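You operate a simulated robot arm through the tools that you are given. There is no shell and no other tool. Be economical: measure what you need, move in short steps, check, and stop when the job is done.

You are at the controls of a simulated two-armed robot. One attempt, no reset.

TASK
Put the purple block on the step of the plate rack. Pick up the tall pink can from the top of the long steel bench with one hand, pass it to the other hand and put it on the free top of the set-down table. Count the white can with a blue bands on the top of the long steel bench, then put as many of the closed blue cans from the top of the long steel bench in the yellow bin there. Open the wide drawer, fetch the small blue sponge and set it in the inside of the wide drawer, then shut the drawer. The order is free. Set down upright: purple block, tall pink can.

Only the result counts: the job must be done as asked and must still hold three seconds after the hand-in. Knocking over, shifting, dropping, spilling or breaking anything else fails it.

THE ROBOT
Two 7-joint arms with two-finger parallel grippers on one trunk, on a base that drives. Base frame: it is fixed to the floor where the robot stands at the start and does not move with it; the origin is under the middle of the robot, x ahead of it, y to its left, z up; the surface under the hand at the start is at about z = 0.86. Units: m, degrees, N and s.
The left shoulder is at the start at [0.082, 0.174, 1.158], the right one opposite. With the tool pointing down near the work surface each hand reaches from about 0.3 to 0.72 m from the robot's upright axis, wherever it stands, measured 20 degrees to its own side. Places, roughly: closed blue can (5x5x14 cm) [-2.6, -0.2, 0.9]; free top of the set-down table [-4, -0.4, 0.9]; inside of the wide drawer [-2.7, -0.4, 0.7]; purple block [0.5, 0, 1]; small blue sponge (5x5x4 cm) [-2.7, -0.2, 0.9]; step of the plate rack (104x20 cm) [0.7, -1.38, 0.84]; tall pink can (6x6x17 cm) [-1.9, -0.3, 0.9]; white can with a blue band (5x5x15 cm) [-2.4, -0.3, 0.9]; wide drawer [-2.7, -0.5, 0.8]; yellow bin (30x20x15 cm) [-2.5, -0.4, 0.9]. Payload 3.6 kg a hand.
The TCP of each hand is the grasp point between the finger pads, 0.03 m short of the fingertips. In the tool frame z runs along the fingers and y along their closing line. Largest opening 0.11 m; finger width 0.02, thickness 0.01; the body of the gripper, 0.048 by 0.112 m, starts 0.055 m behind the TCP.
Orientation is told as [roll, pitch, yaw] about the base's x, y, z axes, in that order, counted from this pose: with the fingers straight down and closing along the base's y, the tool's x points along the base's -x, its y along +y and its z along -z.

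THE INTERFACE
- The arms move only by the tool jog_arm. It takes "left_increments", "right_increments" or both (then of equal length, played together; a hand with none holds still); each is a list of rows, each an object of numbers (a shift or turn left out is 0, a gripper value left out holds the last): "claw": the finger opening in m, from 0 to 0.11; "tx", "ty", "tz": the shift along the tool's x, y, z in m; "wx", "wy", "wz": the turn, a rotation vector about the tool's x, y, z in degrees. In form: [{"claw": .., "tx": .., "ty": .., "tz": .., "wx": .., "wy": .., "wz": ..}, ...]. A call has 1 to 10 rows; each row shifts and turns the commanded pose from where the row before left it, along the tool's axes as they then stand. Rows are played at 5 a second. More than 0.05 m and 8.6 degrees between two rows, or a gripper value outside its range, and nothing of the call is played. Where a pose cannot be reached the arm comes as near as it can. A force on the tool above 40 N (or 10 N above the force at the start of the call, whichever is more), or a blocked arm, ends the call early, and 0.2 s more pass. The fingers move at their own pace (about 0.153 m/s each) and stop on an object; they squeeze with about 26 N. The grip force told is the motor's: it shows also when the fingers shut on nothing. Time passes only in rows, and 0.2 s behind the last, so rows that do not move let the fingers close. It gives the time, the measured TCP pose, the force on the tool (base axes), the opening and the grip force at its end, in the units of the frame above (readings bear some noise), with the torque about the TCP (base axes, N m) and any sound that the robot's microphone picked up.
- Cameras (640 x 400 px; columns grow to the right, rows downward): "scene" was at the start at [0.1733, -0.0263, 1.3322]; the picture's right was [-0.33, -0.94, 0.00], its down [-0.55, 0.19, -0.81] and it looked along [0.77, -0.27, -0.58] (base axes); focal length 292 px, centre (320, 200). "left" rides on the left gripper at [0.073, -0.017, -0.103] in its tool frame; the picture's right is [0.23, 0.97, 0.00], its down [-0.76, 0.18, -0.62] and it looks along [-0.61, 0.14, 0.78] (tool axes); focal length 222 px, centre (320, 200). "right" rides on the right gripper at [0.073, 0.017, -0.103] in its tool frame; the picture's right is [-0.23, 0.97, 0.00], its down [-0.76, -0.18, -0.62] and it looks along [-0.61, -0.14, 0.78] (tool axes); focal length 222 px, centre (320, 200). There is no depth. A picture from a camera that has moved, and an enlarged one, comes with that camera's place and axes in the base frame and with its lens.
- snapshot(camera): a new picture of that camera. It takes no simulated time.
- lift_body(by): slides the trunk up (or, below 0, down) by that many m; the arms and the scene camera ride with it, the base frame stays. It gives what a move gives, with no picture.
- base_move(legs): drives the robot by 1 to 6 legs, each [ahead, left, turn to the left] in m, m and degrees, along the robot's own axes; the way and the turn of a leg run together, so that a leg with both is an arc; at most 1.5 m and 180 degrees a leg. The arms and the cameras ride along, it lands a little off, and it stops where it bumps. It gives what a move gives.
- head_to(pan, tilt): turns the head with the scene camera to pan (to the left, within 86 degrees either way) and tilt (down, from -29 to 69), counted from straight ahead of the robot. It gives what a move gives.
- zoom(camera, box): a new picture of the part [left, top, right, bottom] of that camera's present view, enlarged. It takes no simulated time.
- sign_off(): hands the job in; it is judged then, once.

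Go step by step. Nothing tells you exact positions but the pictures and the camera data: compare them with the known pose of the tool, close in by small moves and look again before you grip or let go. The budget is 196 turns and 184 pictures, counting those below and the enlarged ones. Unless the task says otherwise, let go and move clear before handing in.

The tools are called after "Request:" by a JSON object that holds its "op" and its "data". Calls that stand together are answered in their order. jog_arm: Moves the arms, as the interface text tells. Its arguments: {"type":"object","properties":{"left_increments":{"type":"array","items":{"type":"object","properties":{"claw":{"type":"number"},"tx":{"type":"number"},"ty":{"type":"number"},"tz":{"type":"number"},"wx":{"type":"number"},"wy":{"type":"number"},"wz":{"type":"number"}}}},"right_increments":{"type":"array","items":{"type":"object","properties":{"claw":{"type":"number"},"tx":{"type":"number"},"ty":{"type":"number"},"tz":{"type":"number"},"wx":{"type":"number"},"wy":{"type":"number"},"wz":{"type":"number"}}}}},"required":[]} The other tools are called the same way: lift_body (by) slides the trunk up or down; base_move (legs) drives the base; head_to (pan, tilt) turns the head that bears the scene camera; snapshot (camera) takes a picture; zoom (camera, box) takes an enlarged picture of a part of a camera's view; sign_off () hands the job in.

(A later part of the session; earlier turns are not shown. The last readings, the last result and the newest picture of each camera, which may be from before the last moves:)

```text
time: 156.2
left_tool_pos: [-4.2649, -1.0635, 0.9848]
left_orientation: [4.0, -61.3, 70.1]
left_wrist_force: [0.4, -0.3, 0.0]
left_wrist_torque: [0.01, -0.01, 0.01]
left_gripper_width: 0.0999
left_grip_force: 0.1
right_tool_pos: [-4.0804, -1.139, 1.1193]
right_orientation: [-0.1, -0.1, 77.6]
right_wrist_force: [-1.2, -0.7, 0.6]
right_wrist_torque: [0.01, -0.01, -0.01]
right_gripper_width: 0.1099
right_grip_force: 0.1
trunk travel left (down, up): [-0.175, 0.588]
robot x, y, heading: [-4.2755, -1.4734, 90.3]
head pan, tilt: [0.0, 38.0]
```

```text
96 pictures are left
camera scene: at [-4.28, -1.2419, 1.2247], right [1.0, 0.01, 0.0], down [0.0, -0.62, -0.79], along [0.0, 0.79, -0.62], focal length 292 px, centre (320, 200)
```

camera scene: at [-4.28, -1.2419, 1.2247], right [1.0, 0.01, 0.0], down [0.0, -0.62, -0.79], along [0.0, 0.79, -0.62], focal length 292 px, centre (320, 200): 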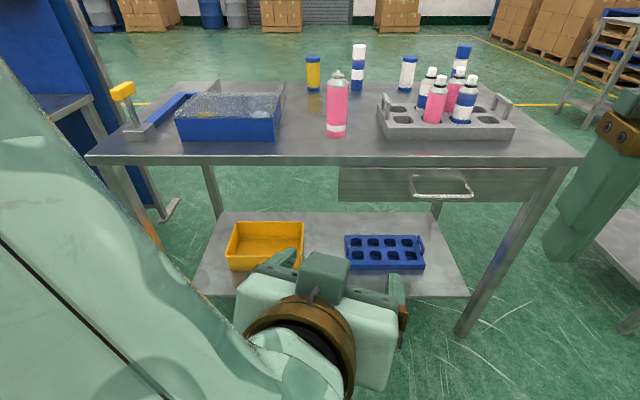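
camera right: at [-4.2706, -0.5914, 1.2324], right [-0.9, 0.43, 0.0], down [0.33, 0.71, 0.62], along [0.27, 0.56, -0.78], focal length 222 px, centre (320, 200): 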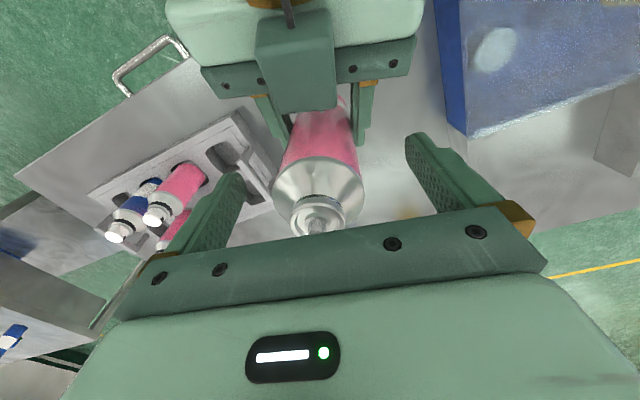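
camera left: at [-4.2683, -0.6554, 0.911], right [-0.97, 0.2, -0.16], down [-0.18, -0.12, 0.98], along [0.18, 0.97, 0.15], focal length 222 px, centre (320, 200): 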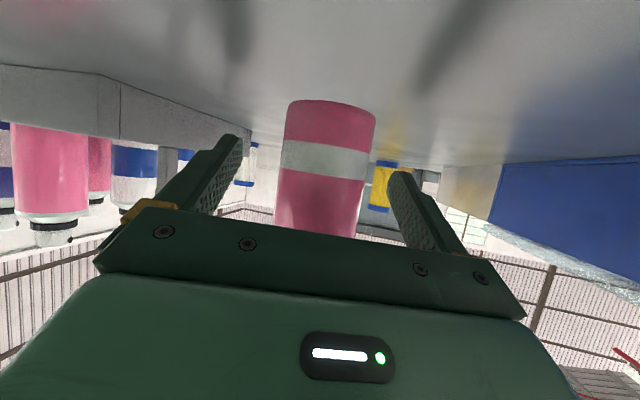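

The pink can stands upright on the set-down table. Next come the sponge and cans, which lie near the bench's back side, so I'll work from behind the bench. First I'll point the left hand down again.

Request:
{"op": "jog_arm", "data": {"left_increments": [{"wy": 8.5, "tz": -0.01}, {"wy": 8.5, "tz": -0.01}, {"wy": 8.5, "tz": -0.01}, {"wy": 8.5, "tz": -0.01}, {"wy": 8.5}, {"wy": 8.5}, {"wy": 8.5}, {"wz": -8}, {"wz": -8}, {}], "right_increments": [{"wz": -6}, {"wz": -6}, {"ty": -0.02}, {"ty": -0.02}, {"ty": -0.02}, {}, {}, {}, {}, {}]}}

Request:
{"op": "lift_body", "data": {"by": 0.15}}

Request:
{"op": "base_move", "data": {"legs": [[0, -1.5, 0], [0, -1.5, 0], [0, -0.7, 0], [0.6, 0, 0]]}}

Request:
{"op": "head_to", "data": {"pan": 0, "tilt": 20}}

Request:
{"op": "snapshot", "data": {"camera": "scene"}}

```text
time: 158.4
left_tool_pos: [-4.2741, -1.0921, 1.0107]
left_orientation: [1.3, -2.3, 89.6]
left_wrist_force: [0.0, 0.1, -0.4]
left_wrist_torque: [-0.02, 0.03, -0.02]
left_gripper_width: 0.1003
left_grip_force: 0.0
right_tool_pos: [-4.0218, -1.1382, 1.1187]
right_orientation: [0.0, 0.0, 89.6]
right_wrist_force: [-0.8, -0.5, -0.1]
right_wrist_torque: [0.01, 0.01, 0.0]
right_gripper_width: 0.1098
right_grip_force: 0.0
trunk travel left (down, up): [-0.175, 0.588]
robot x, y, heading: [-4.2785, -1.4686, 90.0]
head pan, tilt: [0.0, 38.0]
```

```text
time: 160.2
left_tool_pos: [-4.2733, -1.0909, 1.1605]
left_orientation: [1.4, -2.4, 89.5]
left_wrist_force: [0.3, -0.2, 0.3]
left_wrist_torque: [-0.04, -0.02, -0.03]
left_gripper_width: 0.1001
left_grip_force: 0.1
right_tool_pos: [-4.0198, -1.1382, 1.2679]
right_orientation: [-0.1, 0.1, 89.6]
right_wrist_force: [-0.5, 0.9, 0.3]
right_wrist_torque: [-0.02, -0.01, 0.01]
right_gripper_width: 0.1099
right_grip_force: 0.1
trunk travel left (down, up): [-0.325, 0.438]
robot x, y, heading: [-4.2788, -1.4723, 90.2]
head pan, tilt: [0.0, 38.0]
```

```text
time: 181.3
left_tool_pos: [-0.5706, -0.3191, 1.1608]
left_orientation: [1.3, -2.4, 92.7]
left_wrist_force: [-0.5, 0.4, 0.3]
left_wrist_torque: [-0.05, -0.02, 0.0]
left_gripper_width: 0.0999
left_grip_force: 0.1
right_tool_pos: [-0.3158, -0.354, 1.2688]
right_orientation: [-0.1, 0.0, 92.8]
right_wrist_force: [0.2, -0.2, -0.1]
right_wrist_torque: [-0.01, -0.02, 0.03]
right_gripper_width: 0.11
right_grip_force: 0.1
trunk travel left (down, up): [-0.325, 0.438]
robot x, y, heading: [-0.556, -0.7009, 93.5]
head pan, tilt: [0.0, 38.0]
```

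```text
time: 182.2
left_tool_pos: [-0.5707, -0.3208, 1.1612]
left_orientation: [1.2, -2.4, 92.7]
left_wrist_force: [0.3, 0.1, -0.3]
left_wrist_torque: [0.0, -0.01, 0.01]
left_gripper_width: 0.0997
left_grip_force: 0.0
right_tool_pos: [-0.3151, -0.3534, 1.269]
right_orientation: [-0.1, 0.0, 92.8]
right_wrist_force: [-0.5, 0.1, 1.1]
right_wrist_torque: [0.0, -0.01, -0.02]
right_gripper_width: 0.11
right_grip_force: 0.0
trunk travel left (down, up): [-0.325, 0.438]
robot x, y, heading: [-0.5549, -0.698, 93.5]
head pan, tilt: [0.0, 20.0]
```

```text
95 pictures are left
camera scene: at [-0.5648, -0.5356, 1.4079], right [1.0, 0.06, 0.0], down [0.02, -0.34, -0.94], along [-0.06, 0.94, -0.34], focal length 292 px, centre (320, 200)
```

scene: 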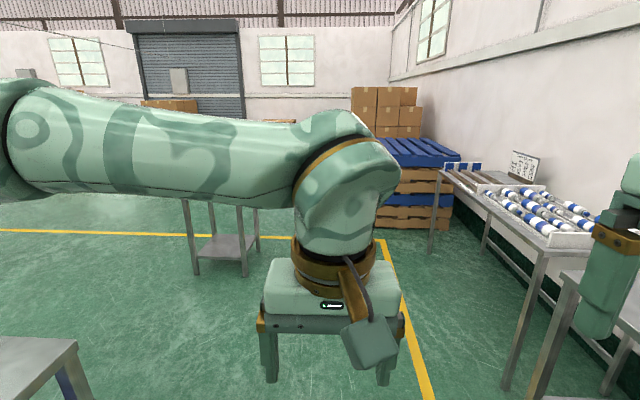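

The way is clear between the benches and the stand. I'll drive round to the back of the bench and turn to face it.

Request:
{"op": "base_move", "data": {"legs": [[1.25, 0, -3.5], [0, 1.5, 0], [0, 0.4, 0], [0, 0, 180]]}}

Request:
{"op": "head_to", "data": {"pan": 0, "tilt": 35}}

Request:
{"op": "snapshot", "data": {"camera": "scene"}}

```text
time: 204.8
left_tool_pos: [-2.5018, 0.171, 1.1601]
left_orientation: [1.2, -2.4, -93.8]
left_wrist_force: [0.3, 0.0, 0.2]
left_wrist_torque: [0.02, 0.03, -0.01]
left_gripper_width: 0.1001
left_grip_force: 0.1
right_tool_pos: [-2.7523, 0.2331, 1.2687]
right_orientation: [-0.1, -0.1, -93.7]
right_wrist_force: [-0.1, -0.7, -0.4]
right_wrist_torque: [-0.03, 0.0, 0.0]
right_gripper_width: 0.11
right_grip_force: 0.0
trunk travel left (down, up): [-0.325, 0.438]
robot x, y, heading: [-2.4741, 0.5503, -93.4]
head pan, tilt: [0.0, 20.0]
```

```text
time: 205.5
left_tool_pos: [-2.5032, 0.1714, 1.1612]
left_orientation: [1.4, -2.3, -93.8]
left_wrist_force: [0.0, 0.3, -0.2]
left_wrist_torque: [-0.03, 0.03, 0.0]
left_gripper_width: 0.1
left_grip_force: 0.0
right_tool_pos: [-2.7523, 0.2323, 1.2689]
right_orientation: [-0.1, -0.1, -93.7]
right_wrist_force: [-0.5, -0.1, -0.2]
right_wrist_torque: [0.0, 0.01, -0.02]
right_gripper_width: 0.1099
right_grip_force: 0.1
trunk travel left (down, up): [-0.325, 0.438]
robot x, y, heading: [-2.4718, 0.549, -93.1]
head pan, tilt: [0.0, 35.0]
```

```text
94 pictures are left
camera scene: at [-2.4823, 0.3955, 1.3841], right [-1.0, 0.05, 0.0], down [0.03, 0.57, -0.82], along [-0.04, -0.82, -0.57], focal length 292 px, centre (320, 200)
```

scene: 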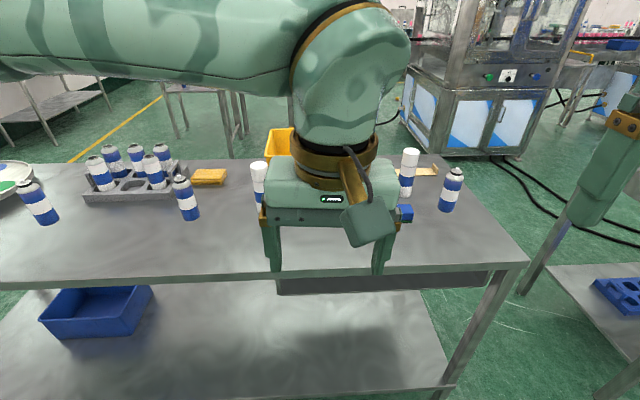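

Facing the bench from behind works well, but the left hand blocks the view. I'll level it and shift it aside.

Request:
{"op": "jog_arm", "data": {"left_increments": [{"ty": 0.04, "wy": 2.3, "tz": -0.02}, {"ty": 0.04, "wx": 1.3, "tz": -0.02}, {"ty": 0.04, "tz": -0.02}, {"ty": 0.04, "tz": -0.02}, {"ty": 0.04}, {}]}}

Request:
{"op": "snapshot", "data": {"camera": "scene"}}

Request:
{"op": "zoom", "data": {"camera": "scene", "box": [160, 120, 480, 320]}}

```text
time: 206.9
left_tool_pos: [-2.3056, 0.1618, 1.2447]
left_orientation: [0.1, 0.0, -93.8]
left_wrist_force: [-0.8, 0.7, -0.5]
left_wrist_torque: [-0.01, 0.01, 0.01]
left_gripper_width: 0.1002
left_grip_force: 0.1
right_tool_pos: [-2.7534, 0.2323, 1.2684]
right_orientation: [0.0, 0.1, -93.7]
right_wrist_force: [0.5, 0.9, -0.9]
right_wrist_torque: [0.03, 0.02, 0.0]
right_gripper_width: 0.1099
right_grip_force: 0.0
trunk travel left (down, up): [-0.325, 0.438]
robot x, y, heading: [-2.4755, 0.5488, -93.2]
head pan, tilt: [0.0, 35.0]
```

```text
93 pictures are left
camera scene: at [-2.4832, 0.3957, 1.3841], right [-1.0, 0.05, 0.0], down [0.03, 0.57, -0.82], along [-0.04, -0.82, -0.57], focal length 292 px, centre (320, 200)
```

scene: 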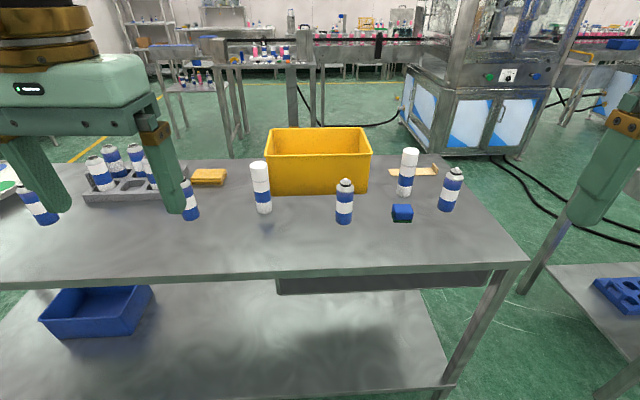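

```text
2.00 times, centred on (320, 220) of scene
camera zoom: at [-2.4832, 0.3957, 1.3841], right [-1.0, 0.05, 0.0], down [0.03, 0.57, -0.82], along [-0.04, -0.82, -0.57], focal length 584 px, centre (320, 160)
```

zoom: 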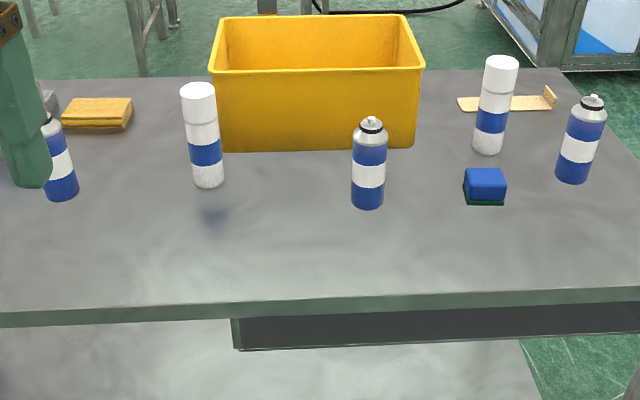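

From here the sponge is at about (-2.75, -0.25) and a closed blue can at (-2.58, -0.245), while the bin (y about -0.36 to -0.56) is better served from the front. I'll pick the sponge with the right hand and that can with the left, then drive round. First I'll close in.

Request:
{"op": "base_move", "data": {"legs": [[0.26, -0.15, 3.2]]}}

Request:
{"op": "head_to", "data": {"pan": 0, "tilt": 50}}

Request:
{"op": "snapshot", "data": {"camera": "scene"}}

Request:
{"op": "snapshot", "data": {"camera": "right"}}

```text
time: 209.0
left_tool_pos: [-2.438, -0.0859, 1.2459]
left_orientation: [0.1, -0.1, -90.0]
left_wrist_force: [0.1, -0.4, 0.1]
left_wrist_torque: [0.01, 0.0, 0.03]
left_gripper_width: 0.0998
left_grip_force: 0.0
right_tool_pos: [-2.8889, -0.0428, 1.2683]
right_orientation: [-0.1, 0.0, -90.1]
right_wrist_force: [0.2, -0.3, 0.1]
right_wrist_torque: [-0.03, 0.02, 0.01]
right_gripper_width: 0.1097
right_grip_force: 0.0
trunk travel left (down, up): [-0.325, 0.438]
robot x, y, heading: [-2.6291, 0.2894, -89.4]
head pan, tilt: [0.0, 35.0]
```

```text
time: 209.8
left_tool_pos: [-2.4367, -0.0852, 1.2448]
left_orientation: [0.0, -0.1, -90.1]
left_wrist_force: [-0.1, 1.7, 0.3]
left_wrist_torque: [0.02, 0.04, 0.01]
left_gripper_width: 0.1003
left_grip_force: 0.1
right_tool_pos: [-2.8876, -0.0413, 1.2692]
right_orientation: [-0.1, 0.0, -90.1]
right_wrist_force: [-0.1, -0.8, -1.1]
right_wrist_torque: [0.0, -0.01, 0.0]
right_gripper_width: 0.1099
right_grip_force: 0.1
trunk travel left (down, up): [-0.325, 0.438]
robot x, y, heading: [-2.6307, 0.2915, -89.3]
head pan, tilt: [0.0, 50.0]
```

```text
91 pictures are left
camera scene: at [-2.6286, 0.1496, 1.3624], right [-1.0, -0.01, 0.0], down [-0.01, 0.77, -0.64], along [0.01, -0.64, -0.77], focal length 292 px, centre (320, 200)
```

scene: 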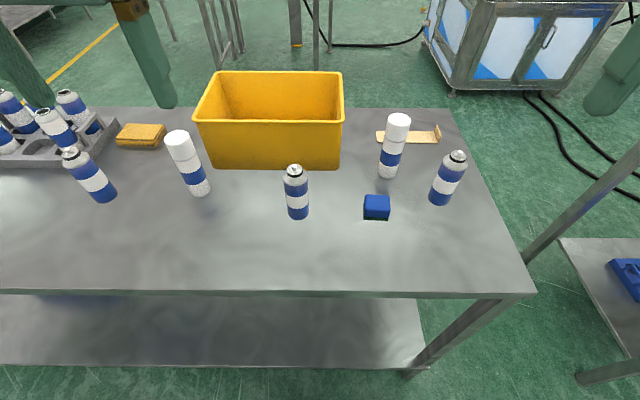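

```text
90 pictures are left
camera right: at [-2.8691, 0.0303, 1.3724], right [0.97, -0.23, 0.0], down [-0.18, -0.76, 0.62], along [-0.14, -0.61, -0.78], focal length 222 px, centre (320, 200)
```

right: 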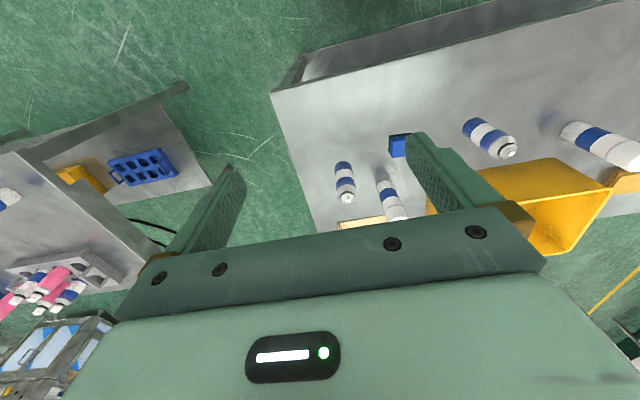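

Sponge estimate: about (-2.74, -0.228). I'll bring the right hand over it and use its camera to refine.

Request:
{"op": "jog_arm", "data": {"right_increments": [{"tx": -0.031, "ty": 0.0247, "tz": 0.02}, {"tx": -0.031, "ty": 0.0247, "tz": 0.02}, {"tx": -0.031, "ty": 0.0247, "tz": 0.02}, {"tx": -0.031, "ty": 0.0247, "tz": 0.02}, {"tx": -0.031, "ty": 0.0247, "tz": 0.02}, {"tx": -0.031, "ty": 0.0247, "tz": 0.02}, {}]}}

Request:
{"op": "snapshot", "data": {"camera": "right"}}

Request:
{"op": "snapshot", "data": {"camera": "scene"}}

```text
time: 211.3
left_tool_pos: [-2.4393, -0.0834, 1.2461]
left_orientation: [0.1, -0.1, -90.3]
left_wrist_force: [-0.3, -0.4, -0.7]
left_wrist_torque: [-0.03, 0.02, -0.03]
left_gripper_width: 0.0998
left_grip_force: 0.0
right_tool_pos: [-2.7407, -0.2276, 1.152]
right_orientation: [-0.1, 0.0, -90.1]
right_wrist_force: [-0.1, -0.1, 0.0]
right_wrist_torque: [0.0, -0.01, 0.0]
right_gripper_width: 0.1101
right_grip_force: 0.1
trunk travel left (down, up): [-0.325, 0.438]
robot x, y, heading: [-2.634, 0.2925, -89.6]
head pan, tilt: [0.0, 50.0]
```

```text
89 pictures are left
camera right: at [-2.7226, -0.1572, 1.2547], right [0.97, -0.23, 0.0], down [-0.18, -0.76, 0.62], along [-0.14, -0.61, -0.78], focal length 222 px, centre (320, 200)
```

right: 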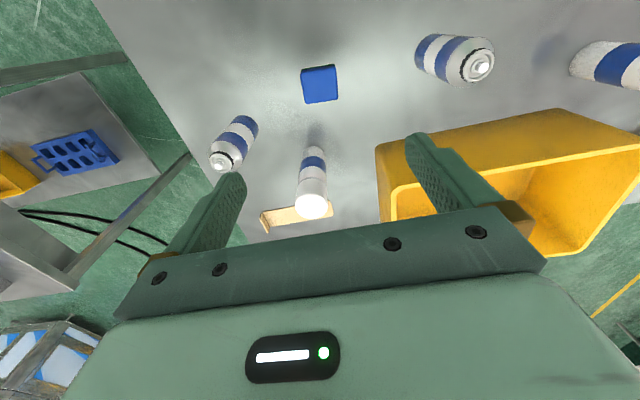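

```text
88 pictures are left
camera scene: at [-2.6294, 0.15, 1.3625], right [-1.0, -0.01, 0.0], down [-0.01, 0.77, -0.64], along [0.01, -0.64, -0.77], focal length 292 px, centre (320, 200)
```

scene: 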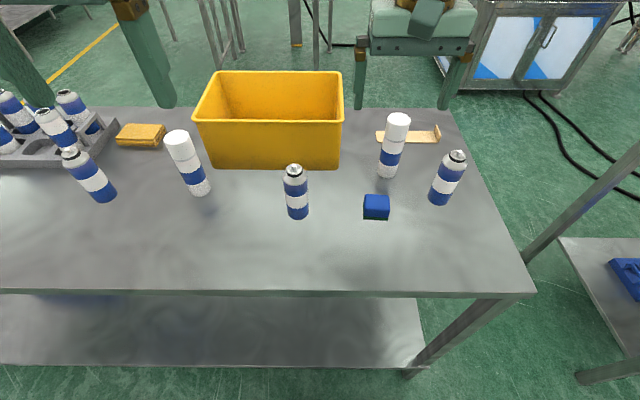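

Wrist and scene views agree: sponge at (-2.738, -0.227). I'll descend to z 0.90 and grip it.

Request:
{"op": "jog_arm", "data": {"right_increments": [{"tz": 0.045, "ty": 0.002}, {"tz": 0.045}, {"tz": 0.045}, {"tz": 0.045}, {"tz": 0.04}, {"tz": 0.03}, {}]}}

Request:
{"op": "snapshot", "data": {"camera": "right"}}

```text
time: 212.8
left_tool_pos: [-2.4384, -0.0852, 1.2448]
left_orientation: [0.0, 0.0, -90.2]
left_wrist_force: [-0.1, -0.3, -0.2]
left_wrist_torque: [0.06, 0.0, 0.0]
left_gripper_width: 0.1001
left_grip_force: 0.0
right_tool_pos: [-2.7402, -0.2341, 0.9088]
right_orientation: [0.1, -0.3, -90.4]
right_wrist_force: [0.5, 5.3, 19.0]
right_wrist_torque: [0.53, 1.26, -0.31]
right_gripper_width: 0.11
right_grip_force: 0.0
trunk travel left (down, up): [-0.325, 0.438]
robot x, y, heading: [-2.6311, 0.2956, -89.7]
head pan, tilt: [0.0, 50.0]
stopped in row 7 (right hand): the force on the tool passed its limit at 46 N (the readings are from after the stop); the commanded pose is now the measured one
```

```text
87 pictures are left
camera right: at [-2.722, -0.1626, 1.0132], right [0.97, -0.23, 0.0], down [-0.18, -0.76, 0.63], along [-0.14, -0.61, -0.78], focal length 222 px, centre (320, 200)
```

right: 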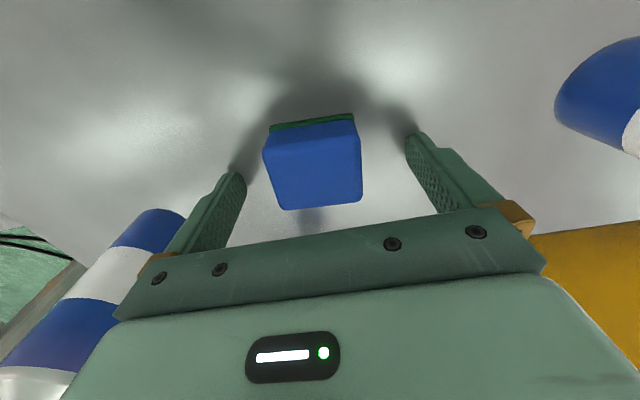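

The fingertips touched the bench top, so it lies at z about 0.878, higher than assumed. I'll rise 6 mm, shift 1.7 cm toward me onto the sponge's centre, and grip.

Request:
{"op": "jog_arm", "data": {"right_increments": [{"tz": -0.008}, {"tx": 0.017, "ty": 0.001}, {}, {"claw": 0.02}, {}, {}, {}]}}

Request:
{"op": "snapshot", "data": {"camera": "right"}}

```text
time: 214.4
left_tool_pos: [-2.4367, -0.084, 1.2454]
left_orientation: [-0.1, 0.0, -90.2]
left_wrist_force: [-0.5, -0.4, -0.1]
left_wrist_torque: [-0.01, -0.01, 0.02]
left_gripper_width: 0.1
left_grip_force: 0.0
right_tool_pos: [-2.7405, -0.2176, 0.9162]
right_orientation: [0.0, -0.2, -90.3]
right_wrist_force: [0.2, -0.2, -1.5]
right_wrist_torque: [0.03, 0.02, -0.01]
right_gripper_width: 0.0498
right_grip_force: 26.3
trunk travel left (down, up): [-0.325, 0.438]
robot x, y, heading: [-2.6294, 0.2944, -89.5]
head pan, tilt: [0.0, 50.0]
```

```text
86 pictures are left
camera right: at [-2.7212, -0.1454, 1.0198], right [0.97, -0.23, 0.0], down [-0.18, -0.76, 0.63], along [-0.14, -0.61, -0.78], focal length 222 px, centre (320, 200)
```

right: 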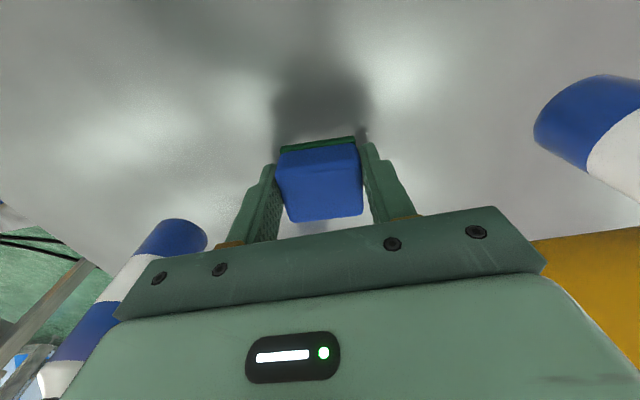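

The sponge is gripped. I'll lift it straight up, draw the hand back and to the side, and bring the left hand over the blue can near (-2.575, -0.225).

Request:
{"op": "jog_arm", "data": {"right_increments": [{"tz": -0.03}, {"tz": -0.045}, {"tz": -0.045}, {"tz": -0.045}, {"tz": -0.045}, {"tx": 0.04}, {"tx": 0.04}, {"tx": 0.03, "ty": -0.02}, {"ty": -0.04}, {}]}}

Request:
{"op": "jog_arm", "data": {"left_increments": [{"ty": -0.034, "tx": -0.035}, {"ty": -0.034, "tx": -0.035}, {"ty": -0.034, "tx": -0.035}, {"ty": -0.034, "tx": -0.032}, {"tz": 0.04}, {"tz": 0.04}, {}]}}

Request:
{"op": "snapshot", "data": {"camera": "left"}}

Request:
{"op": "snapshot", "data": {"camera": "scene"}}

```text
time: 216.6
left_tool_pos: [-2.4359, -0.0854, 1.245]
left_orientation: [0.0, 0.0, -90.2]
left_wrist_force: [-0.6, 0.3, -0.4]
left_wrist_torque: [-0.04, 0.02, 0.0]
left_gripper_width: 0.1001
left_grip_force: 0.0
right_tool_pos: [-2.7961, -0.107, 1.127]
right_orientation: [0.0, -0.1, -90.3]
right_wrist_force: [0.3, 0.0, 0.2]
right_wrist_torque: [-0.03, 0.02, -0.02]
right_gripper_width: 0.0496
right_grip_force: 25.6
trunk travel left (down, up): [-0.325, 0.438]
robot x, y, heading: [-2.6319, 0.293, -89.7]
head pan, tilt: [0.0, 50.0]
```

```text
time: 218.2
left_tool_pos: [-2.5755, -0.2205, 1.1634]
left_orientation: [0.1, -0.2, -90.2]
left_wrist_force: [-0.8, 0.5, -0.1]
left_wrist_torque: [-0.04, 0.01, 0.01]
left_gripper_width: 0.0999
left_grip_force: 0.1
right_tool_pos: [-2.7974, -0.1074, 1.1286]
right_orientation: [0.0, -0.2, -90.3]
right_wrist_force: [-0.7, -0.4, -0.9]
right_wrist_torque: [0.0, -0.01, 0.02]
right_gripper_width: 0.0493
right_grip_force: 26.1
trunk travel left (down, up): [-0.325, 0.438]
robot x, y, heading: [-2.6295, 0.2947, -89.3]
head pan, tilt: [0.0, 50.0]
```

```text
85 pictures are left
camera left: at [-2.5944, -0.1478, 1.2675], right [0.97, 0.22, 0.0], down [0.18, -0.76, 0.62], along [0.14, -0.61, -0.78], focal length 222 px, centre (320, 200)
```

left: 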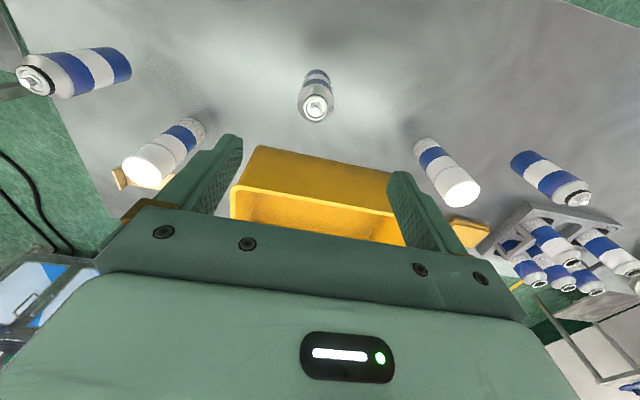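

```text
84 pictures are left
camera scene: at [-2.6287, 0.1496, 1.3624], right [-1.0, -0.01, 0.0], down [-0.01, 0.77, -0.64], along [0.01, -0.64, -0.77], focal length 292 px, centre (320, 200)
```

scene: 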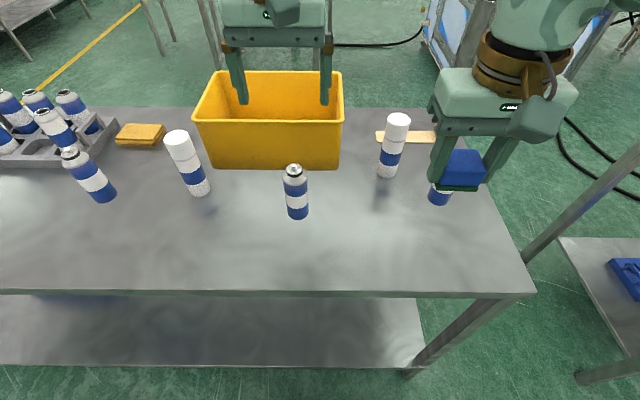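

The can is at about (-2.582, -0.213). I'll correct and descend to z 0.98.

Request:
{"op": "jog_arm", "data": {"left_increments": [{"ty": -0.006, "tx": 0.008}, {"tz": 0.045}, {"tz": 0.045}, {"tz": 0.045}, {"tz": 0.03}, {"tz": 0.015}, {}]}}

Request:
{"op": "snapshot", "data": {"camera": "left"}}

Request:
{"op": "zoom", "data": {"camera": "scene", "box": [220, 80, 380, 240]}}

```text
time: 219.8
left_tool_pos: [-2.5813, -0.2148, 0.9847]
left_orientation: [0.0, 0.0, -90.3]
left_wrist_force: [0.2, 0.7, -1.0]
left_wrist_torque: [-0.03, -0.01, 0.0]
left_gripper_width: 0.0998
left_grip_force: 0.1
right_tool_pos: [-2.7972, -0.1074, 1.1269]
right_orientation: [0.0, -0.2, -90.4]
right_wrist_force: [-0.3, 0.5, 0.1]
right_wrist_torque: [-0.03, 0.06, -0.02]
right_gripper_width: 0.049
right_grip_force: 26.1
trunk travel left (down, up): [-0.325, 0.438]
robot x, y, heading: [-2.6322, 0.2975, -89.6]
head pan, tilt: [0.0, 50.0]
```

```text
83 pictures are left
camera left: at [-2.5995, -0.1429, 1.0888], right [0.97, 0.22, 0.0], down [0.17, -0.76, 0.62], along [0.14, -0.61, -0.78], focal length 222 px, centre (320, 200)
```

left: 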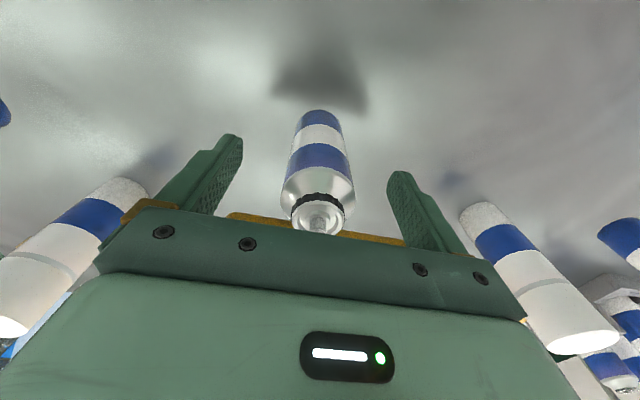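

```text
2.50 times, centred on (300, 160) of scene
camera zoom: at [-2.6289, 0.1492, 1.3624], right [-1.0, -0.01, 0.0], down [-0.01, 0.77, -0.64], along [0.01, -0.64, -0.77], focal length 729 px, centre (370, 300)
```

zoom: 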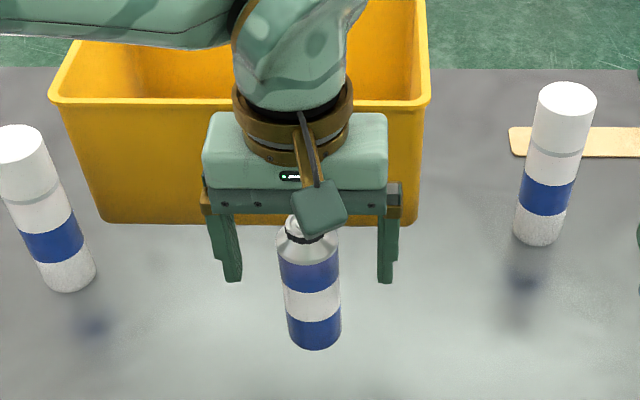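

Request:
{"op": "jog_arm", "data": {"left_increments": [{"tz": 0.008}, {}, {"claw": 0.02}, {}, {}]}}

Request:
{"op": "jog_arm", "data": {"left_increments": [{"tz": -0.03}, {"tz": -0.045}, {"tz": -0.045}, {"tz": -0.045}, {"tx": 0.04}, {"tx": 0.04}, {"tx": 0.03}, {}]}}

Request:
{"op": "snapshot", "data": {"camera": "scene"}}

```text
time: 221.0
left_tool_pos: [-2.5811, -0.2159, 0.9777]
left_orientation: [-0.1, 0.0, -90.3]
left_wrist_force: [-0.1, -0.4, -0.4]
left_wrist_torque: [-0.03, -0.02, -0.01]
left_gripper_width: 0.0438
left_grip_force: 25.5
right_tool_pos: [-2.7972, -0.109, 1.1267]
right_orientation: [0.1, -0.2, -90.4]
right_wrist_force: [0.3, -0.6, -0.6]
right_wrist_torque: [-0.01, 0.03, -0.01]
right_gripper_width: 0.0488
right_grip_force: 25.9
trunk travel left (down, up): [-0.325, 0.438]
robot x, y, heading: [-2.6272, 0.289, -89.5]
head pan, tilt: [0.0, 50.0]
```

```text
time: 222.8
left_tool_pos: [-2.5811, -0.1045, 1.1408]
left_orientation: [0.0, 0.1, -90.2]
left_wrist_force: [0.6, -0.2, -0.1]
left_wrist_torque: [0.01, 0.0, 0.04]
left_gripper_width: 0.0435
left_grip_force: 25.9
right_tool_pos: [-2.7968, -0.1088, 1.1272]
right_orientation: [0.1, -0.2, -90.3]
right_wrist_force: [-0.4, 0.2, -0.2]
right_wrist_torque: [-0.03, 0.01, 0.01]
right_gripper_width: 0.0488
right_grip_force: 26.1
trunk travel left (down, up): [-0.325, 0.438]
robot x, y, heading: [-2.6323, 0.297, -89.6]
head pan, tilt: [0.0, 50.0]
```

```text
81 pictures are left
camera scene: at [-2.6291, 0.1488, 1.3623], right [-1.0, -0.01, 0.0], down [-0.01, 0.77, -0.64], along [0.01, -0.64, -0.77], focal length 292 px, centre (320, 200)
```

scene: 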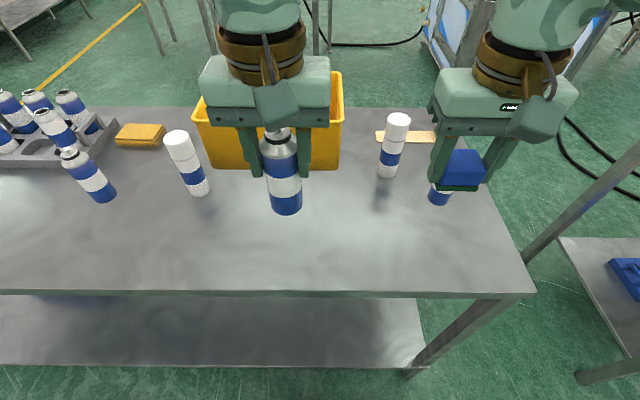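

Both hands are loaded (sponge right, can left). I'll drive back round to the front of the bench.

Request:
{"op": "base_move", "data": {"legs": [[-0.35, 0, 0], [0, 1.5, 0], [0, 0.55, 0], [1.5, 0, 0], [0.6, 0, 0], [0, 0, 180]]}}

Request:
{"op": "base_move", "data": {"legs": [[0, 1.5, 0], [0, 0.35, 0]]}}

Request:
{"op": "head_to", "data": {"pan": 0, "tilt": 38}}

Request:
{"op": "snapshot", "data": {"camera": "scene"}}

```text
time: 252.3
left_tool_pos: [-0.655, -1.0922, 1.141]
left_orientation: [0.0, 0.0, 93.6]
left_wrist_force: [-0.4, -0.4, -0.6]
left_wrist_torque: [0.04, -0.03, -0.01]
left_gripper_width: 0.0435
left_grip_force: 26.1
right_tool_pos: [-0.4399, -1.0725, 1.1278]
right_orientation: [0.0, -0.1, 93.4]
right_wrist_force: [-0.1, 0.2, -0.8]
right_wrist_torque: [-0.01, 0.0, 0.0]
right_gripper_width: 0.0489
right_grip_force: 25.6
trunk travel left (down, up): [-0.325, 0.438]
robot x, y, heading: [-0.5772, -1.4818, 94.4]
head pan, tilt: [0.0, 50.0]
```

```text
time: 261.8
left_tool_pos: [-2.5243, -1.1999, 1.1408]
left_orientation: [0.0, 0.0, 92.4]
left_wrist_force: [-0.2, -0.5, -1.0]
left_wrist_torque: [0.0, -0.01, 0.02]
left_gripper_width: 0.0435
left_grip_force: 26.3
right_tool_pos: [-2.3105, -1.1855, 1.129]
right_orientation: [0.1, -0.1, 92.3]
right_wrist_force: [0.0, -0.4, 0.0]
right_wrist_torque: [-0.04, 0.01, 0.01]
right_gripper_width: 0.0488
right_grip_force: 26.1
trunk travel left (down, up): [-0.325, 0.438]
robot x, y, heading: [-2.4558, -1.5959, 93.1]
head pan, tilt: [0.0, 50.0]
```

```text
time: 262.5
left_tool_pos: [-2.5244, -1.1998, 1.1391]
left_orientation: [0.1, 0.1, 92.4]
left_wrist_force: [0.1, 0.3, -0.3]
left_wrist_torque: [0.0, 0.01, 0.02]
left_gripper_width: 0.0437
left_grip_force: 26.4
right_tool_pos: [-2.3084, -1.1863, 1.1272]
right_orientation: [0.1, -0.2, 92.3]
right_wrist_force: [0.7, 0.8, 0.2]
right_wrist_torque: [0.0, 0.02, 0.01]
right_gripper_width: 0.0491
right_grip_force: 26.6
trunk travel left (down, up): [-0.325, 0.438]
robot x, y, heading: [-2.4518, -1.5904, 93.1]
head pan, tilt: [0.0, 38.0]
```

```text
80 pictures are left
camera scene: at [-2.4642, -1.4353, 1.3794], right [1.0, 0.05, 0.0], down [0.03, -0.62, -0.79], along [-0.04, 0.79, -0.62], focal length 292 px, centre (320, 200)
```

scene: 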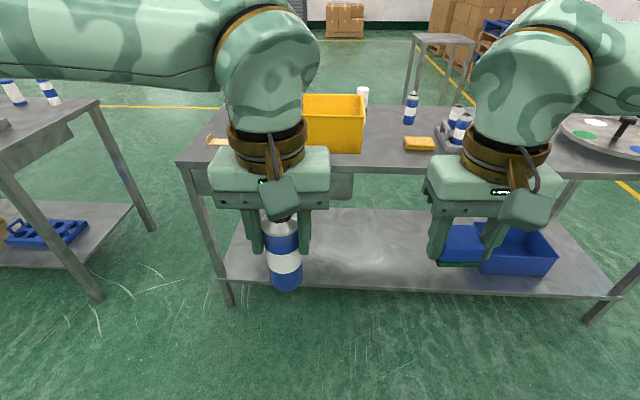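

I'll raise the trunk slightly so the can clears the bin's rim, then drive up to the bench.

Request:
{"op": "lift_body", "data": {"by": 0.1}}

Request:
{"op": "base_move", "data": {"legs": [[0, 0.03, -3.1], [0.67, 0, 0]]}}

Request:
{"op": "head_to", "data": {"pan": 0, "tilt": 55}}

Request:
{"op": "snapshot", "data": {"camera": "scene"}}

Request:
{"op": "snapshot", "data": {"camera": "left"}}

```text
time: 263.8
left_tool_pos: [-2.5236, -1.199, 1.2404]
left_orientation: [0.2, 0.0, 92.4]
left_wrist_force: [0.1, 1.1, 0.7]
left_wrist_torque: [-0.04, -0.02, -0.01]
left_gripper_width: 0.0436
left_grip_force: 25.9
right_tool_pos: [-2.3081, -1.1841, 1.2263]
right_orientation: [0.0, -0.2, 92.4]
right_wrist_force: [-0.3, 1.0, 0.1]
right_wrist_torque: [-0.01, -0.02, 0.02]
right_gripper_width: 0.0488
right_grip_force: 25.8
trunk travel left (down, up): [-0.425, 0.338]
robot x, y, heading: [-2.457, -1.5923, 93.3]
head pan, tilt: [0.0, 38.0]
```

```text
time: 268.0
left_tool_pos: [-2.5398, -0.5233, 1.2408]
left_orientation: [0.1, -0.1, 89.8]
left_wrist_force: [0.4, 0.6, -1.4]
left_wrist_torque: [0.0, 0.01, 0.01]
left_gripper_width: 0.0434
left_grip_force: 26.2
right_tool_pos: [-2.3238, -0.5185, 1.2277]
right_orientation: [0.0, -0.2, 89.7]
right_wrist_force: [0.7, 0.1, 0.2]
right_wrist_torque: [0.0, -0.01, -0.01]
right_gripper_width: 0.0492
right_grip_force: 26.4
trunk travel left (down, up): [-0.425, 0.338]
robot x, y, heading: [-2.4877, -0.9197, 90.3]
head pan, tilt: [0.0, 38.0]
```

```text
time: 268.8
left_tool_pos: [-2.5401, -0.5243, 1.2397]
left_orientation: [0.0, 0.1, 89.8]
left_wrist_force: [0.7, -0.1, -0.6]
left_wrist_torque: [-0.01, 0.0, 0.02]
left_gripper_width: 0.0434
left_grip_force: 26.1
right_tool_pos: [-2.3249, -0.5202, 1.2276]
right_orientation: [0.2, -0.2, 89.8]
right_wrist_force: [-0.6, 0.2, -0.4]
right_wrist_torque: [0.04, 0.03, 0.0]
right_gripper_width: 0.0488
right_grip_force: 25.8
trunk travel left (down, up): [-0.425, 0.338]
robot x, y, heading: [-2.4909, -0.9226, 90.4]
head pan, tilt: [0.0, 55.0]
```

```text
79 pictures are left
camera scene: at [-2.4909, -0.8076, 1.4571], right [1.0, 0.01, 0.0], down [0.01, -0.82, -0.57], along [-0.01, 0.57, -0.82], focal length 292 px, centre (320, 200)
```

scene: 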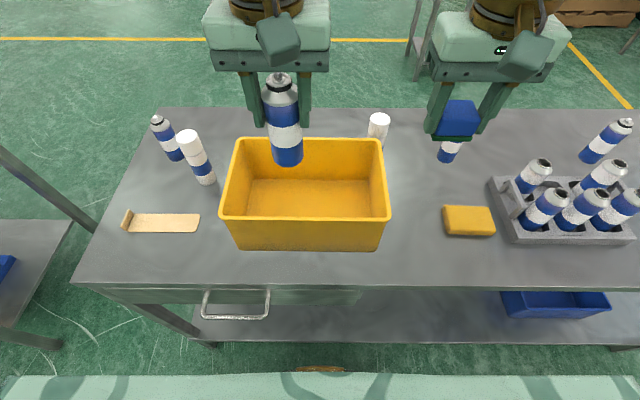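

```text
78 pictures are left
camera left: at [-2.5247, -0.5967, 1.3438], right [-0.97, -0.22, 0.0], down [-0.17, 0.76, 0.62], along [-0.14, 0.61, -0.78], focal length 222 px, centre (320, 200)
```

left: 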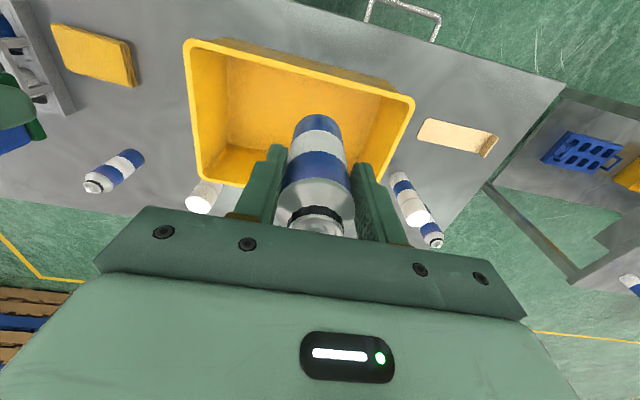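

The bin spans x -2.67 to -2.37 and y -0.54 to -0.35. I'll place the can inside at about (-2.57, -0.45): shift over, then lower.

Request:
{"op": "jog_arm", "data": {"left_increments": [{"tx": -0.037, "ty": 0.015}, {"tx": -0.037, "ty": 0.015}, {"tz": 0.045}, {"tz": 0.045}, {"tz": 0.045}, {"tz": 0.045}, {"tz": 0.04}, {}]}}

Request:
{"op": "snapshot", "data": {"camera": "scene"}}

```text
time: 270.6
left_tool_pos: [-2.5699, -0.4481, 1.0193]
left_orientation: [0.1, 0.0, 89.8]
left_wrist_force: [0.1, -1.0, 0.1]
left_wrist_torque: [-0.01, 0.02, 0.0]
left_gripper_width: 0.0434
left_grip_force: 26.1
right_tool_pos: [-2.3247, -0.5195, 1.2286]
right_orientation: [0.2, -0.2, 89.8]
right_wrist_force: [0.4, -0.2, -0.5]
right_wrist_torque: [0.0, 0.01, -0.04]
right_gripper_width: 0.049
right_grip_force: 26.2
trunk travel left (down, up): [-0.425, 0.338]
robot x, y, heading: [-2.489, -0.9219, 90.8]
head pan, tilt: [0.0, 55.0]
```

```text
77 pictures are left
camera scene: at [-2.4909, -0.8077, 1.4571], right [1.0, 0.01, 0.0], down [0.01, -0.82, -0.57], along [-0.01, 0.57, -0.82], focal length 292 px, centre (320, 200)
```

scene: 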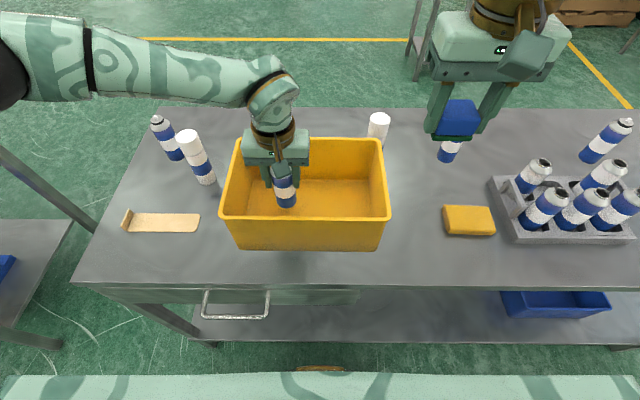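

Request:
{"op": "jog_arm", "data": {"left_increments": [{"tz": 0.02}, {"tz": 0.006}, {}]}}

Request:
{"op": "jog_arm", "data": {"left_increments": [{"tz": 0.005}, {"tz": 0.004}, {}]}}

```text
time: 271.4
left_tool_pos: [-2.5678, -0.4489, 0.9921]
left_orientation: [0.0, 0.0, 89.8]
left_wrist_force: [0.7, -0.3, -1.1]
left_wrist_torque: [-0.03, 0.04, -0.02]
left_gripper_width: 0.0434
left_grip_force: 26.1
right_tool_pos: [-2.3244, -0.5191, 1.2279]
right_orientation: [0.1, -0.2, 89.6]
right_wrist_force: [-0.2, 0.6, 0.1]
right_wrist_torque: [-0.02, -0.01, -0.01]
right_gripper_width: 0.0487
right_grip_force: 25.8
trunk travel left (down, up): [-0.425, 0.338]
robot x, y, heading: [-2.4926, -0.9228, 90.5]
head pan, tilt: [0.0, 55.0]
```

```text
time: 272.2
left_tool_pos: [-2.5677, -0.4489, 0.9841]
left_orientation: [0.0, 0.0, 89.7]
left_wrist_force: [-0.2, 0.8, -1.1]
left_wrist_torque: [0.03, 0.02, 0.01]
left_gripper_width: 0.0435
left_grip_force: 26.1
right_tool_pos: [-2.3245, -0.5207, 1.2285]
right_orientation: [0.2, -0.2, 89.7]
right_wrist_force: [0.7, 0.9, -0.3]
right_wrist_torque: [-0.03, 0.04, 0.0]
right_gripper_width: 0.0487
right_grip_force: 25.8
trunk travel left (down, up): [-0.425, 0.338]
robot x, y, heading: [-2.4945, -0.9225, 90.5]
head pan, tilt: [0.0, 55.0]
```

Request:
{"op": "jog_arm", "data": {"left_increments": [{"tz": 0.003}, {"tz": 0.003}, {}]}}

```text
time: 273.0
left_tool_pos: [-2.5683, -0.449, 0.9805]
left_orientation: [0.0, -0.2, 89.8]
left_wrist_force: [-1.2, -0.5, 12.7]
left_wrist_torque: [0.15, 0.09, 0.02]
left_gripper_width: 0.0431
left_grip_force: 25.9
right_tool_pos: [-2.3246, -0.5207, 1.2282]
right_orientation: [0.1, -0.2, 89.6]
right_wrist_force: [-0.9, 0.1, 0.5]
right_wrist_torque: [-0.01, 0.01, -0.01]
right_gripper_width: 0.0488
right_grip_force: 26.1
trunk travel left (down, up): [-0.425, 0.338]
robot x, y, heading: [-2.4911, -0.9175, 90.6]
head pan, tilt: [0.0, 55.0]
```

The can stands on the bin's floor. I'll open just enough and lift out.

Request:
{"op": "jog_arm", "data": {"left_increments": [{"claw": 0.075}, {}, {"tz": -0.03}, {"tz": -0.045}, {"tz": -0.045}, {"tz": -0.045}, {"tz": -0.045}, {}]}}

Request:
{"op": "snapshot", "data": {"camera": "scene"}}

```text
time: 274.8
left_tool_pos: [-2.5679, -0.4495, 1.1875]
left_orientation: [-0.1, 0.0, 89.8]
left_wrist_force: [0.1, -0.6, 0.2]
left_wrist_torque: [0.01, 0.0, -0.03]
left_gripper_width: 0.0751
left_grip_force: 0.0
right_tool_pos: [-2.3255, -0.5186, 1.2279]
right_orientation: [0.0, -0.3, 89.6]
right_wrist_force: [0.1, 0.1, 0.7]
right_wrist_torque: [0.0, -0.01, -0.01]
right_gripper_width: 0.0486
right_grip_force: 25.9
trunk travel left (down, up): [-0.425, 0.338]
robot x, y, heading: [-2.4917, -0.9203, 90.5]
head pan, tilt: [0.0, 55.0]
```

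```text
76 pictures are left
camera scene: at [-2.4911, -0.807, 1.4569], right [1.0, 0.01, 0.0], down [0.01, -0.82, -0.57], along [0.0, 0.57, -0.82], focal length 292 px, centre (320, 200)
```

scene: 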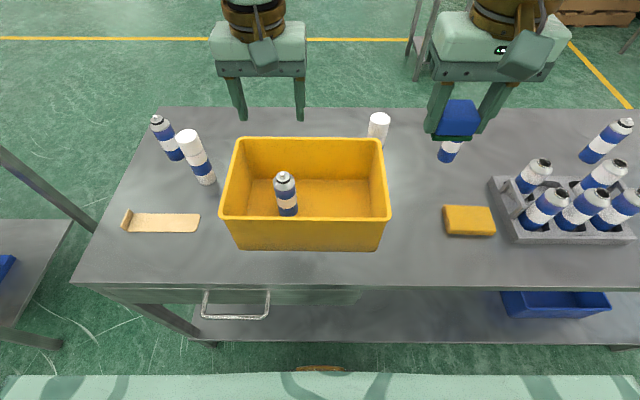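

The first can is in the bin. The next one is the closed blue can at about (-2.155, -0.266), with the left hand. I'll strafe right and turn 15° right for reach.

Request:
{"op": "base_move", "data": {"legs": [[0, -0.51, 0], [0, 0, -15.5]]}}

Request:
{"op": "jog_arm", "data": {"left_increments": [{"wz": -7.5, "claw": 0.095}, {"wz": -7.5}, {}]}}

Request:
{"op": "snapshot", "data": {"camera": "scene"}}

Request:
{"op": "snapshot", "data": {"camera": "left"}}

```text
time: 278.6
left_tool_pos: [-1.9463, -0.4426, 1.1883]
left_orientation: [0.0, 0.1, 74.4]
left_wrist_force: [0.8, 0.6, -1.1]
left_wrist_torque: [0.02, 0.0, -0.02]
left_gripper_width: 0.075
left_grip_force: 0.2
right_tool_pos: [-1.73, -0.5743, 1.2279]
right_orientation: [0.1, -0.1, 74.3]
right_wrist_force: [-0.4, 0.3, 0.0]
right_wrist_torque: [0.01, 0.0, 0.03]
right_gripper_width: 0.0487
right_grip_force: 25.2
trunk travel left (down, up): [-0.425, 0.338]
robot x, y, heading: [-1.9954, -0.9201, 74.9]
head pan, tilt: [0.0, 55.0]
```

```text
time: 279.4
left_tool_pos: [-1.9461, -0.4423, 1.1884]
left_orientation: [0.0, 0.0, 89.5]
left_wrist_force: [-0.6, -0.5, 0.5]
left_wrist_torque: [-0.01, 0.02, -0.01]
left_gripper_width: 0.0949
left_grip_force: 0.0
right_tool_pos: [-1.7302, -0.5738, 1.2279]
right_orientation: [0.0, -0.3, 74.2]
right_wrist_force: [0.0, -0.9, -0.2]
right_wrist_torque: [-0.01, 0.04, -0.01]
right_gripper_width: 0.0488
right_grip_force: 25.9
trunk travel left (down, up): [-0.425, 0.338]
robot x, y, heading: [-1.9989, -0.9173, 75.0]
head pan, tilt: [0.0, 55.0]
```

```text
75 pictures are left
camera scene: at [-1.9681, -0.8071, 1.457], right [0.97, -0.26, 0.0], down [-0.21, -0.79, -0.57], along [0.15, 0.55, -0.82], focal length 292 px, centre (320, 200)
```

scene: 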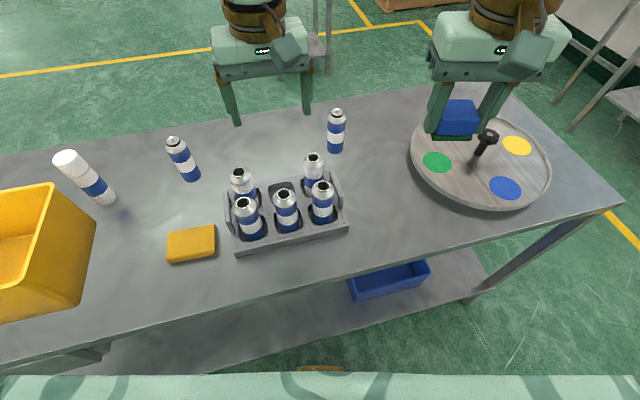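

```text
74 pictures are left
camera left: at [-1.9308, -0.5151, 1.2917], right [-0.98, -0.22, 0.0], down [-0.17, 0.76, 0.62], along [-0.14, 0.61, -0.78], focal length 222 px, centre (320, 200)
```

left: 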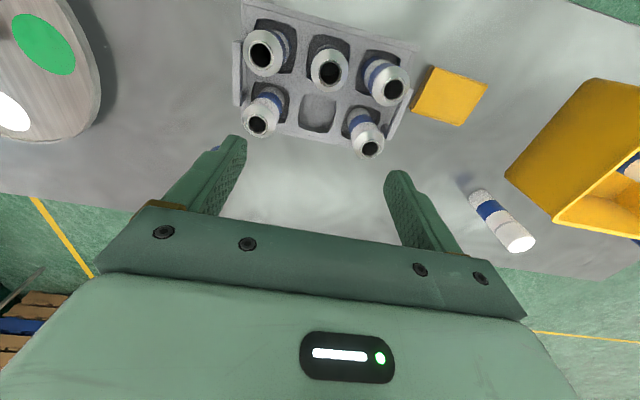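

The target can is at about (-2.16, -0.272). I'll move the left hand over it.

Request:
{"op": "jog_arm", "data": {"left_increments": [{"ty": 0.042, "tz": 0.012}, {"ty": 0.042, "tz": 0.012}, {"ty": 0.042, "tz": 0.012}, {"ty": 0.044, "tz": 0.012}, {"ty": 0.044, "tz": 0.012}, {"tx": -0.042}, {"tx": -0.042}, {"tx": -0.042}, {"tx": -0.04}, {}]}}

Request:
{"op": "snapshot", "data": {"camera": "left"}}

Request:
{"op": "snapshot", "data": {"camera": "scene"}}

```text
time: 281.6
left_tool_pos: [-2.1565, -0.275, 1.1287]
left_orientation: [0.0, -0.2, 89.3]
left_wrist_force: [0.0, -0.2, 0.4]
left_wrist_torque: [0.01, 0.0, -0.01]
left_gripper_width: 0.095
left_grip_force: 0.1
right_tool_pos: [-1.7299, -0.575, 1.2289]
right_orientation: [0.0, -0.2, 74.3]
right_wrist_force: [0.6, -0.1, 0.0]
right_wrist_torque: [-0.01, -0.02, 0.02]
right_gripper_width: 0.0489
right_grip_force: 26.1
trunk travel left (down, up): [-0.425, 0.338]
robot x, y, heading: [-2.0, -0.9159, 75.2]
head pan, tilt: [0.0, 55.0]
```

```text
73 pictures are left
camera left: at [-2.1421, -0.347, 1.2322], right [-0.98, -0.22, 0.0], down [-0.17, 0.76, 0.62], along [-0.14, 0.61, -0.78], focal length 222 px, centre (320, 200)
```

left: 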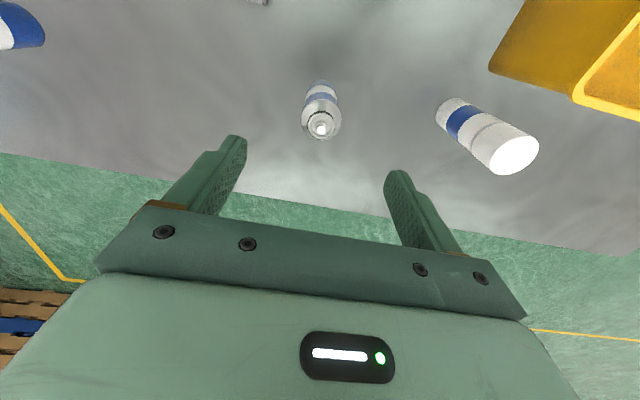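

```text
72 pictures are left
camera scene: at [-1.9691, -0.8081, 1.4571], right [0.97, -0.26, 0.0], down [-0.21, -0.79, -0.57], along [0.15, 0.55, -0.82], focal length 292 px, centre (320, 200)
```

scene: 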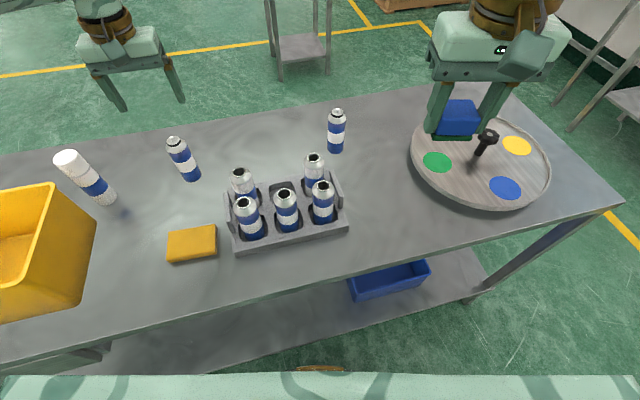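

Request:
{"op": "jog_arm", "data": {"left_increments": [{"ty": 0.004, "tx": -0.006}, {"tz": 0.045}, {"tz": 0.045}, {"tz": 0.035}, {"tz": 0.02}, {}]}}

Request:
{"op": "snapshot", "data": {"camera": "left"}}

```text
time: 283.0
left_tool_pos: [-2.1561, -0.2759, 0.9831]
left_orientation: [0.0, 0.1, 89.4]
left_wrist_force: [-0.6, -0.5, 0.5]
left_wrist_torque: [0.0, 0.0, 0.02]
left_gripper_width: 0.0949
left_grip_force: 0.0
left hand out of reach, approached as far as the arm can: row 1
right_tool_pos: [-1.7294, -0.5751, 1.2279]
right_orientation: [0.0, -0.1, 74.3]
right_wrist_force: [-0.5, -0.2, -0.3]
right_wrist_torque: [0.0, -0.03, 0.02]
right_gripper_width: 0.0489
right_grip_force: 26.4
trunk travel left (down, up): [-0.425, 0.338]
robot x, y, heading: [-1.9972, -0.9145, 75.1]
head pan, tilt: [0.0, 55.0]
```

```text
71 pictures are left
camera left: at [-2.1412, -0.3476, 1.088], right [-0.98, -0.22, 0.0], down [-0.17, 0.76, 0.62], along [-0.14, 0.61, -0.78], focal length 222 px, centre (320, 200)
```

left: 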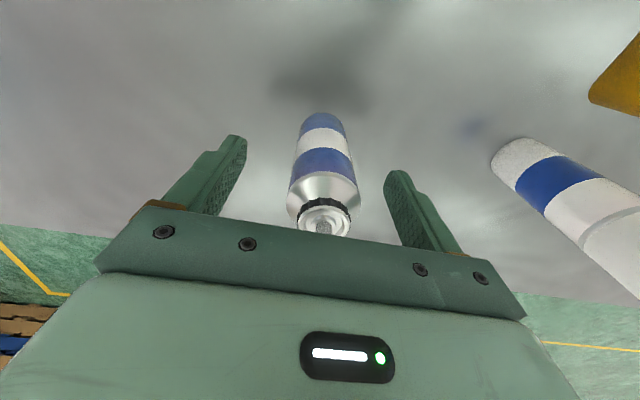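

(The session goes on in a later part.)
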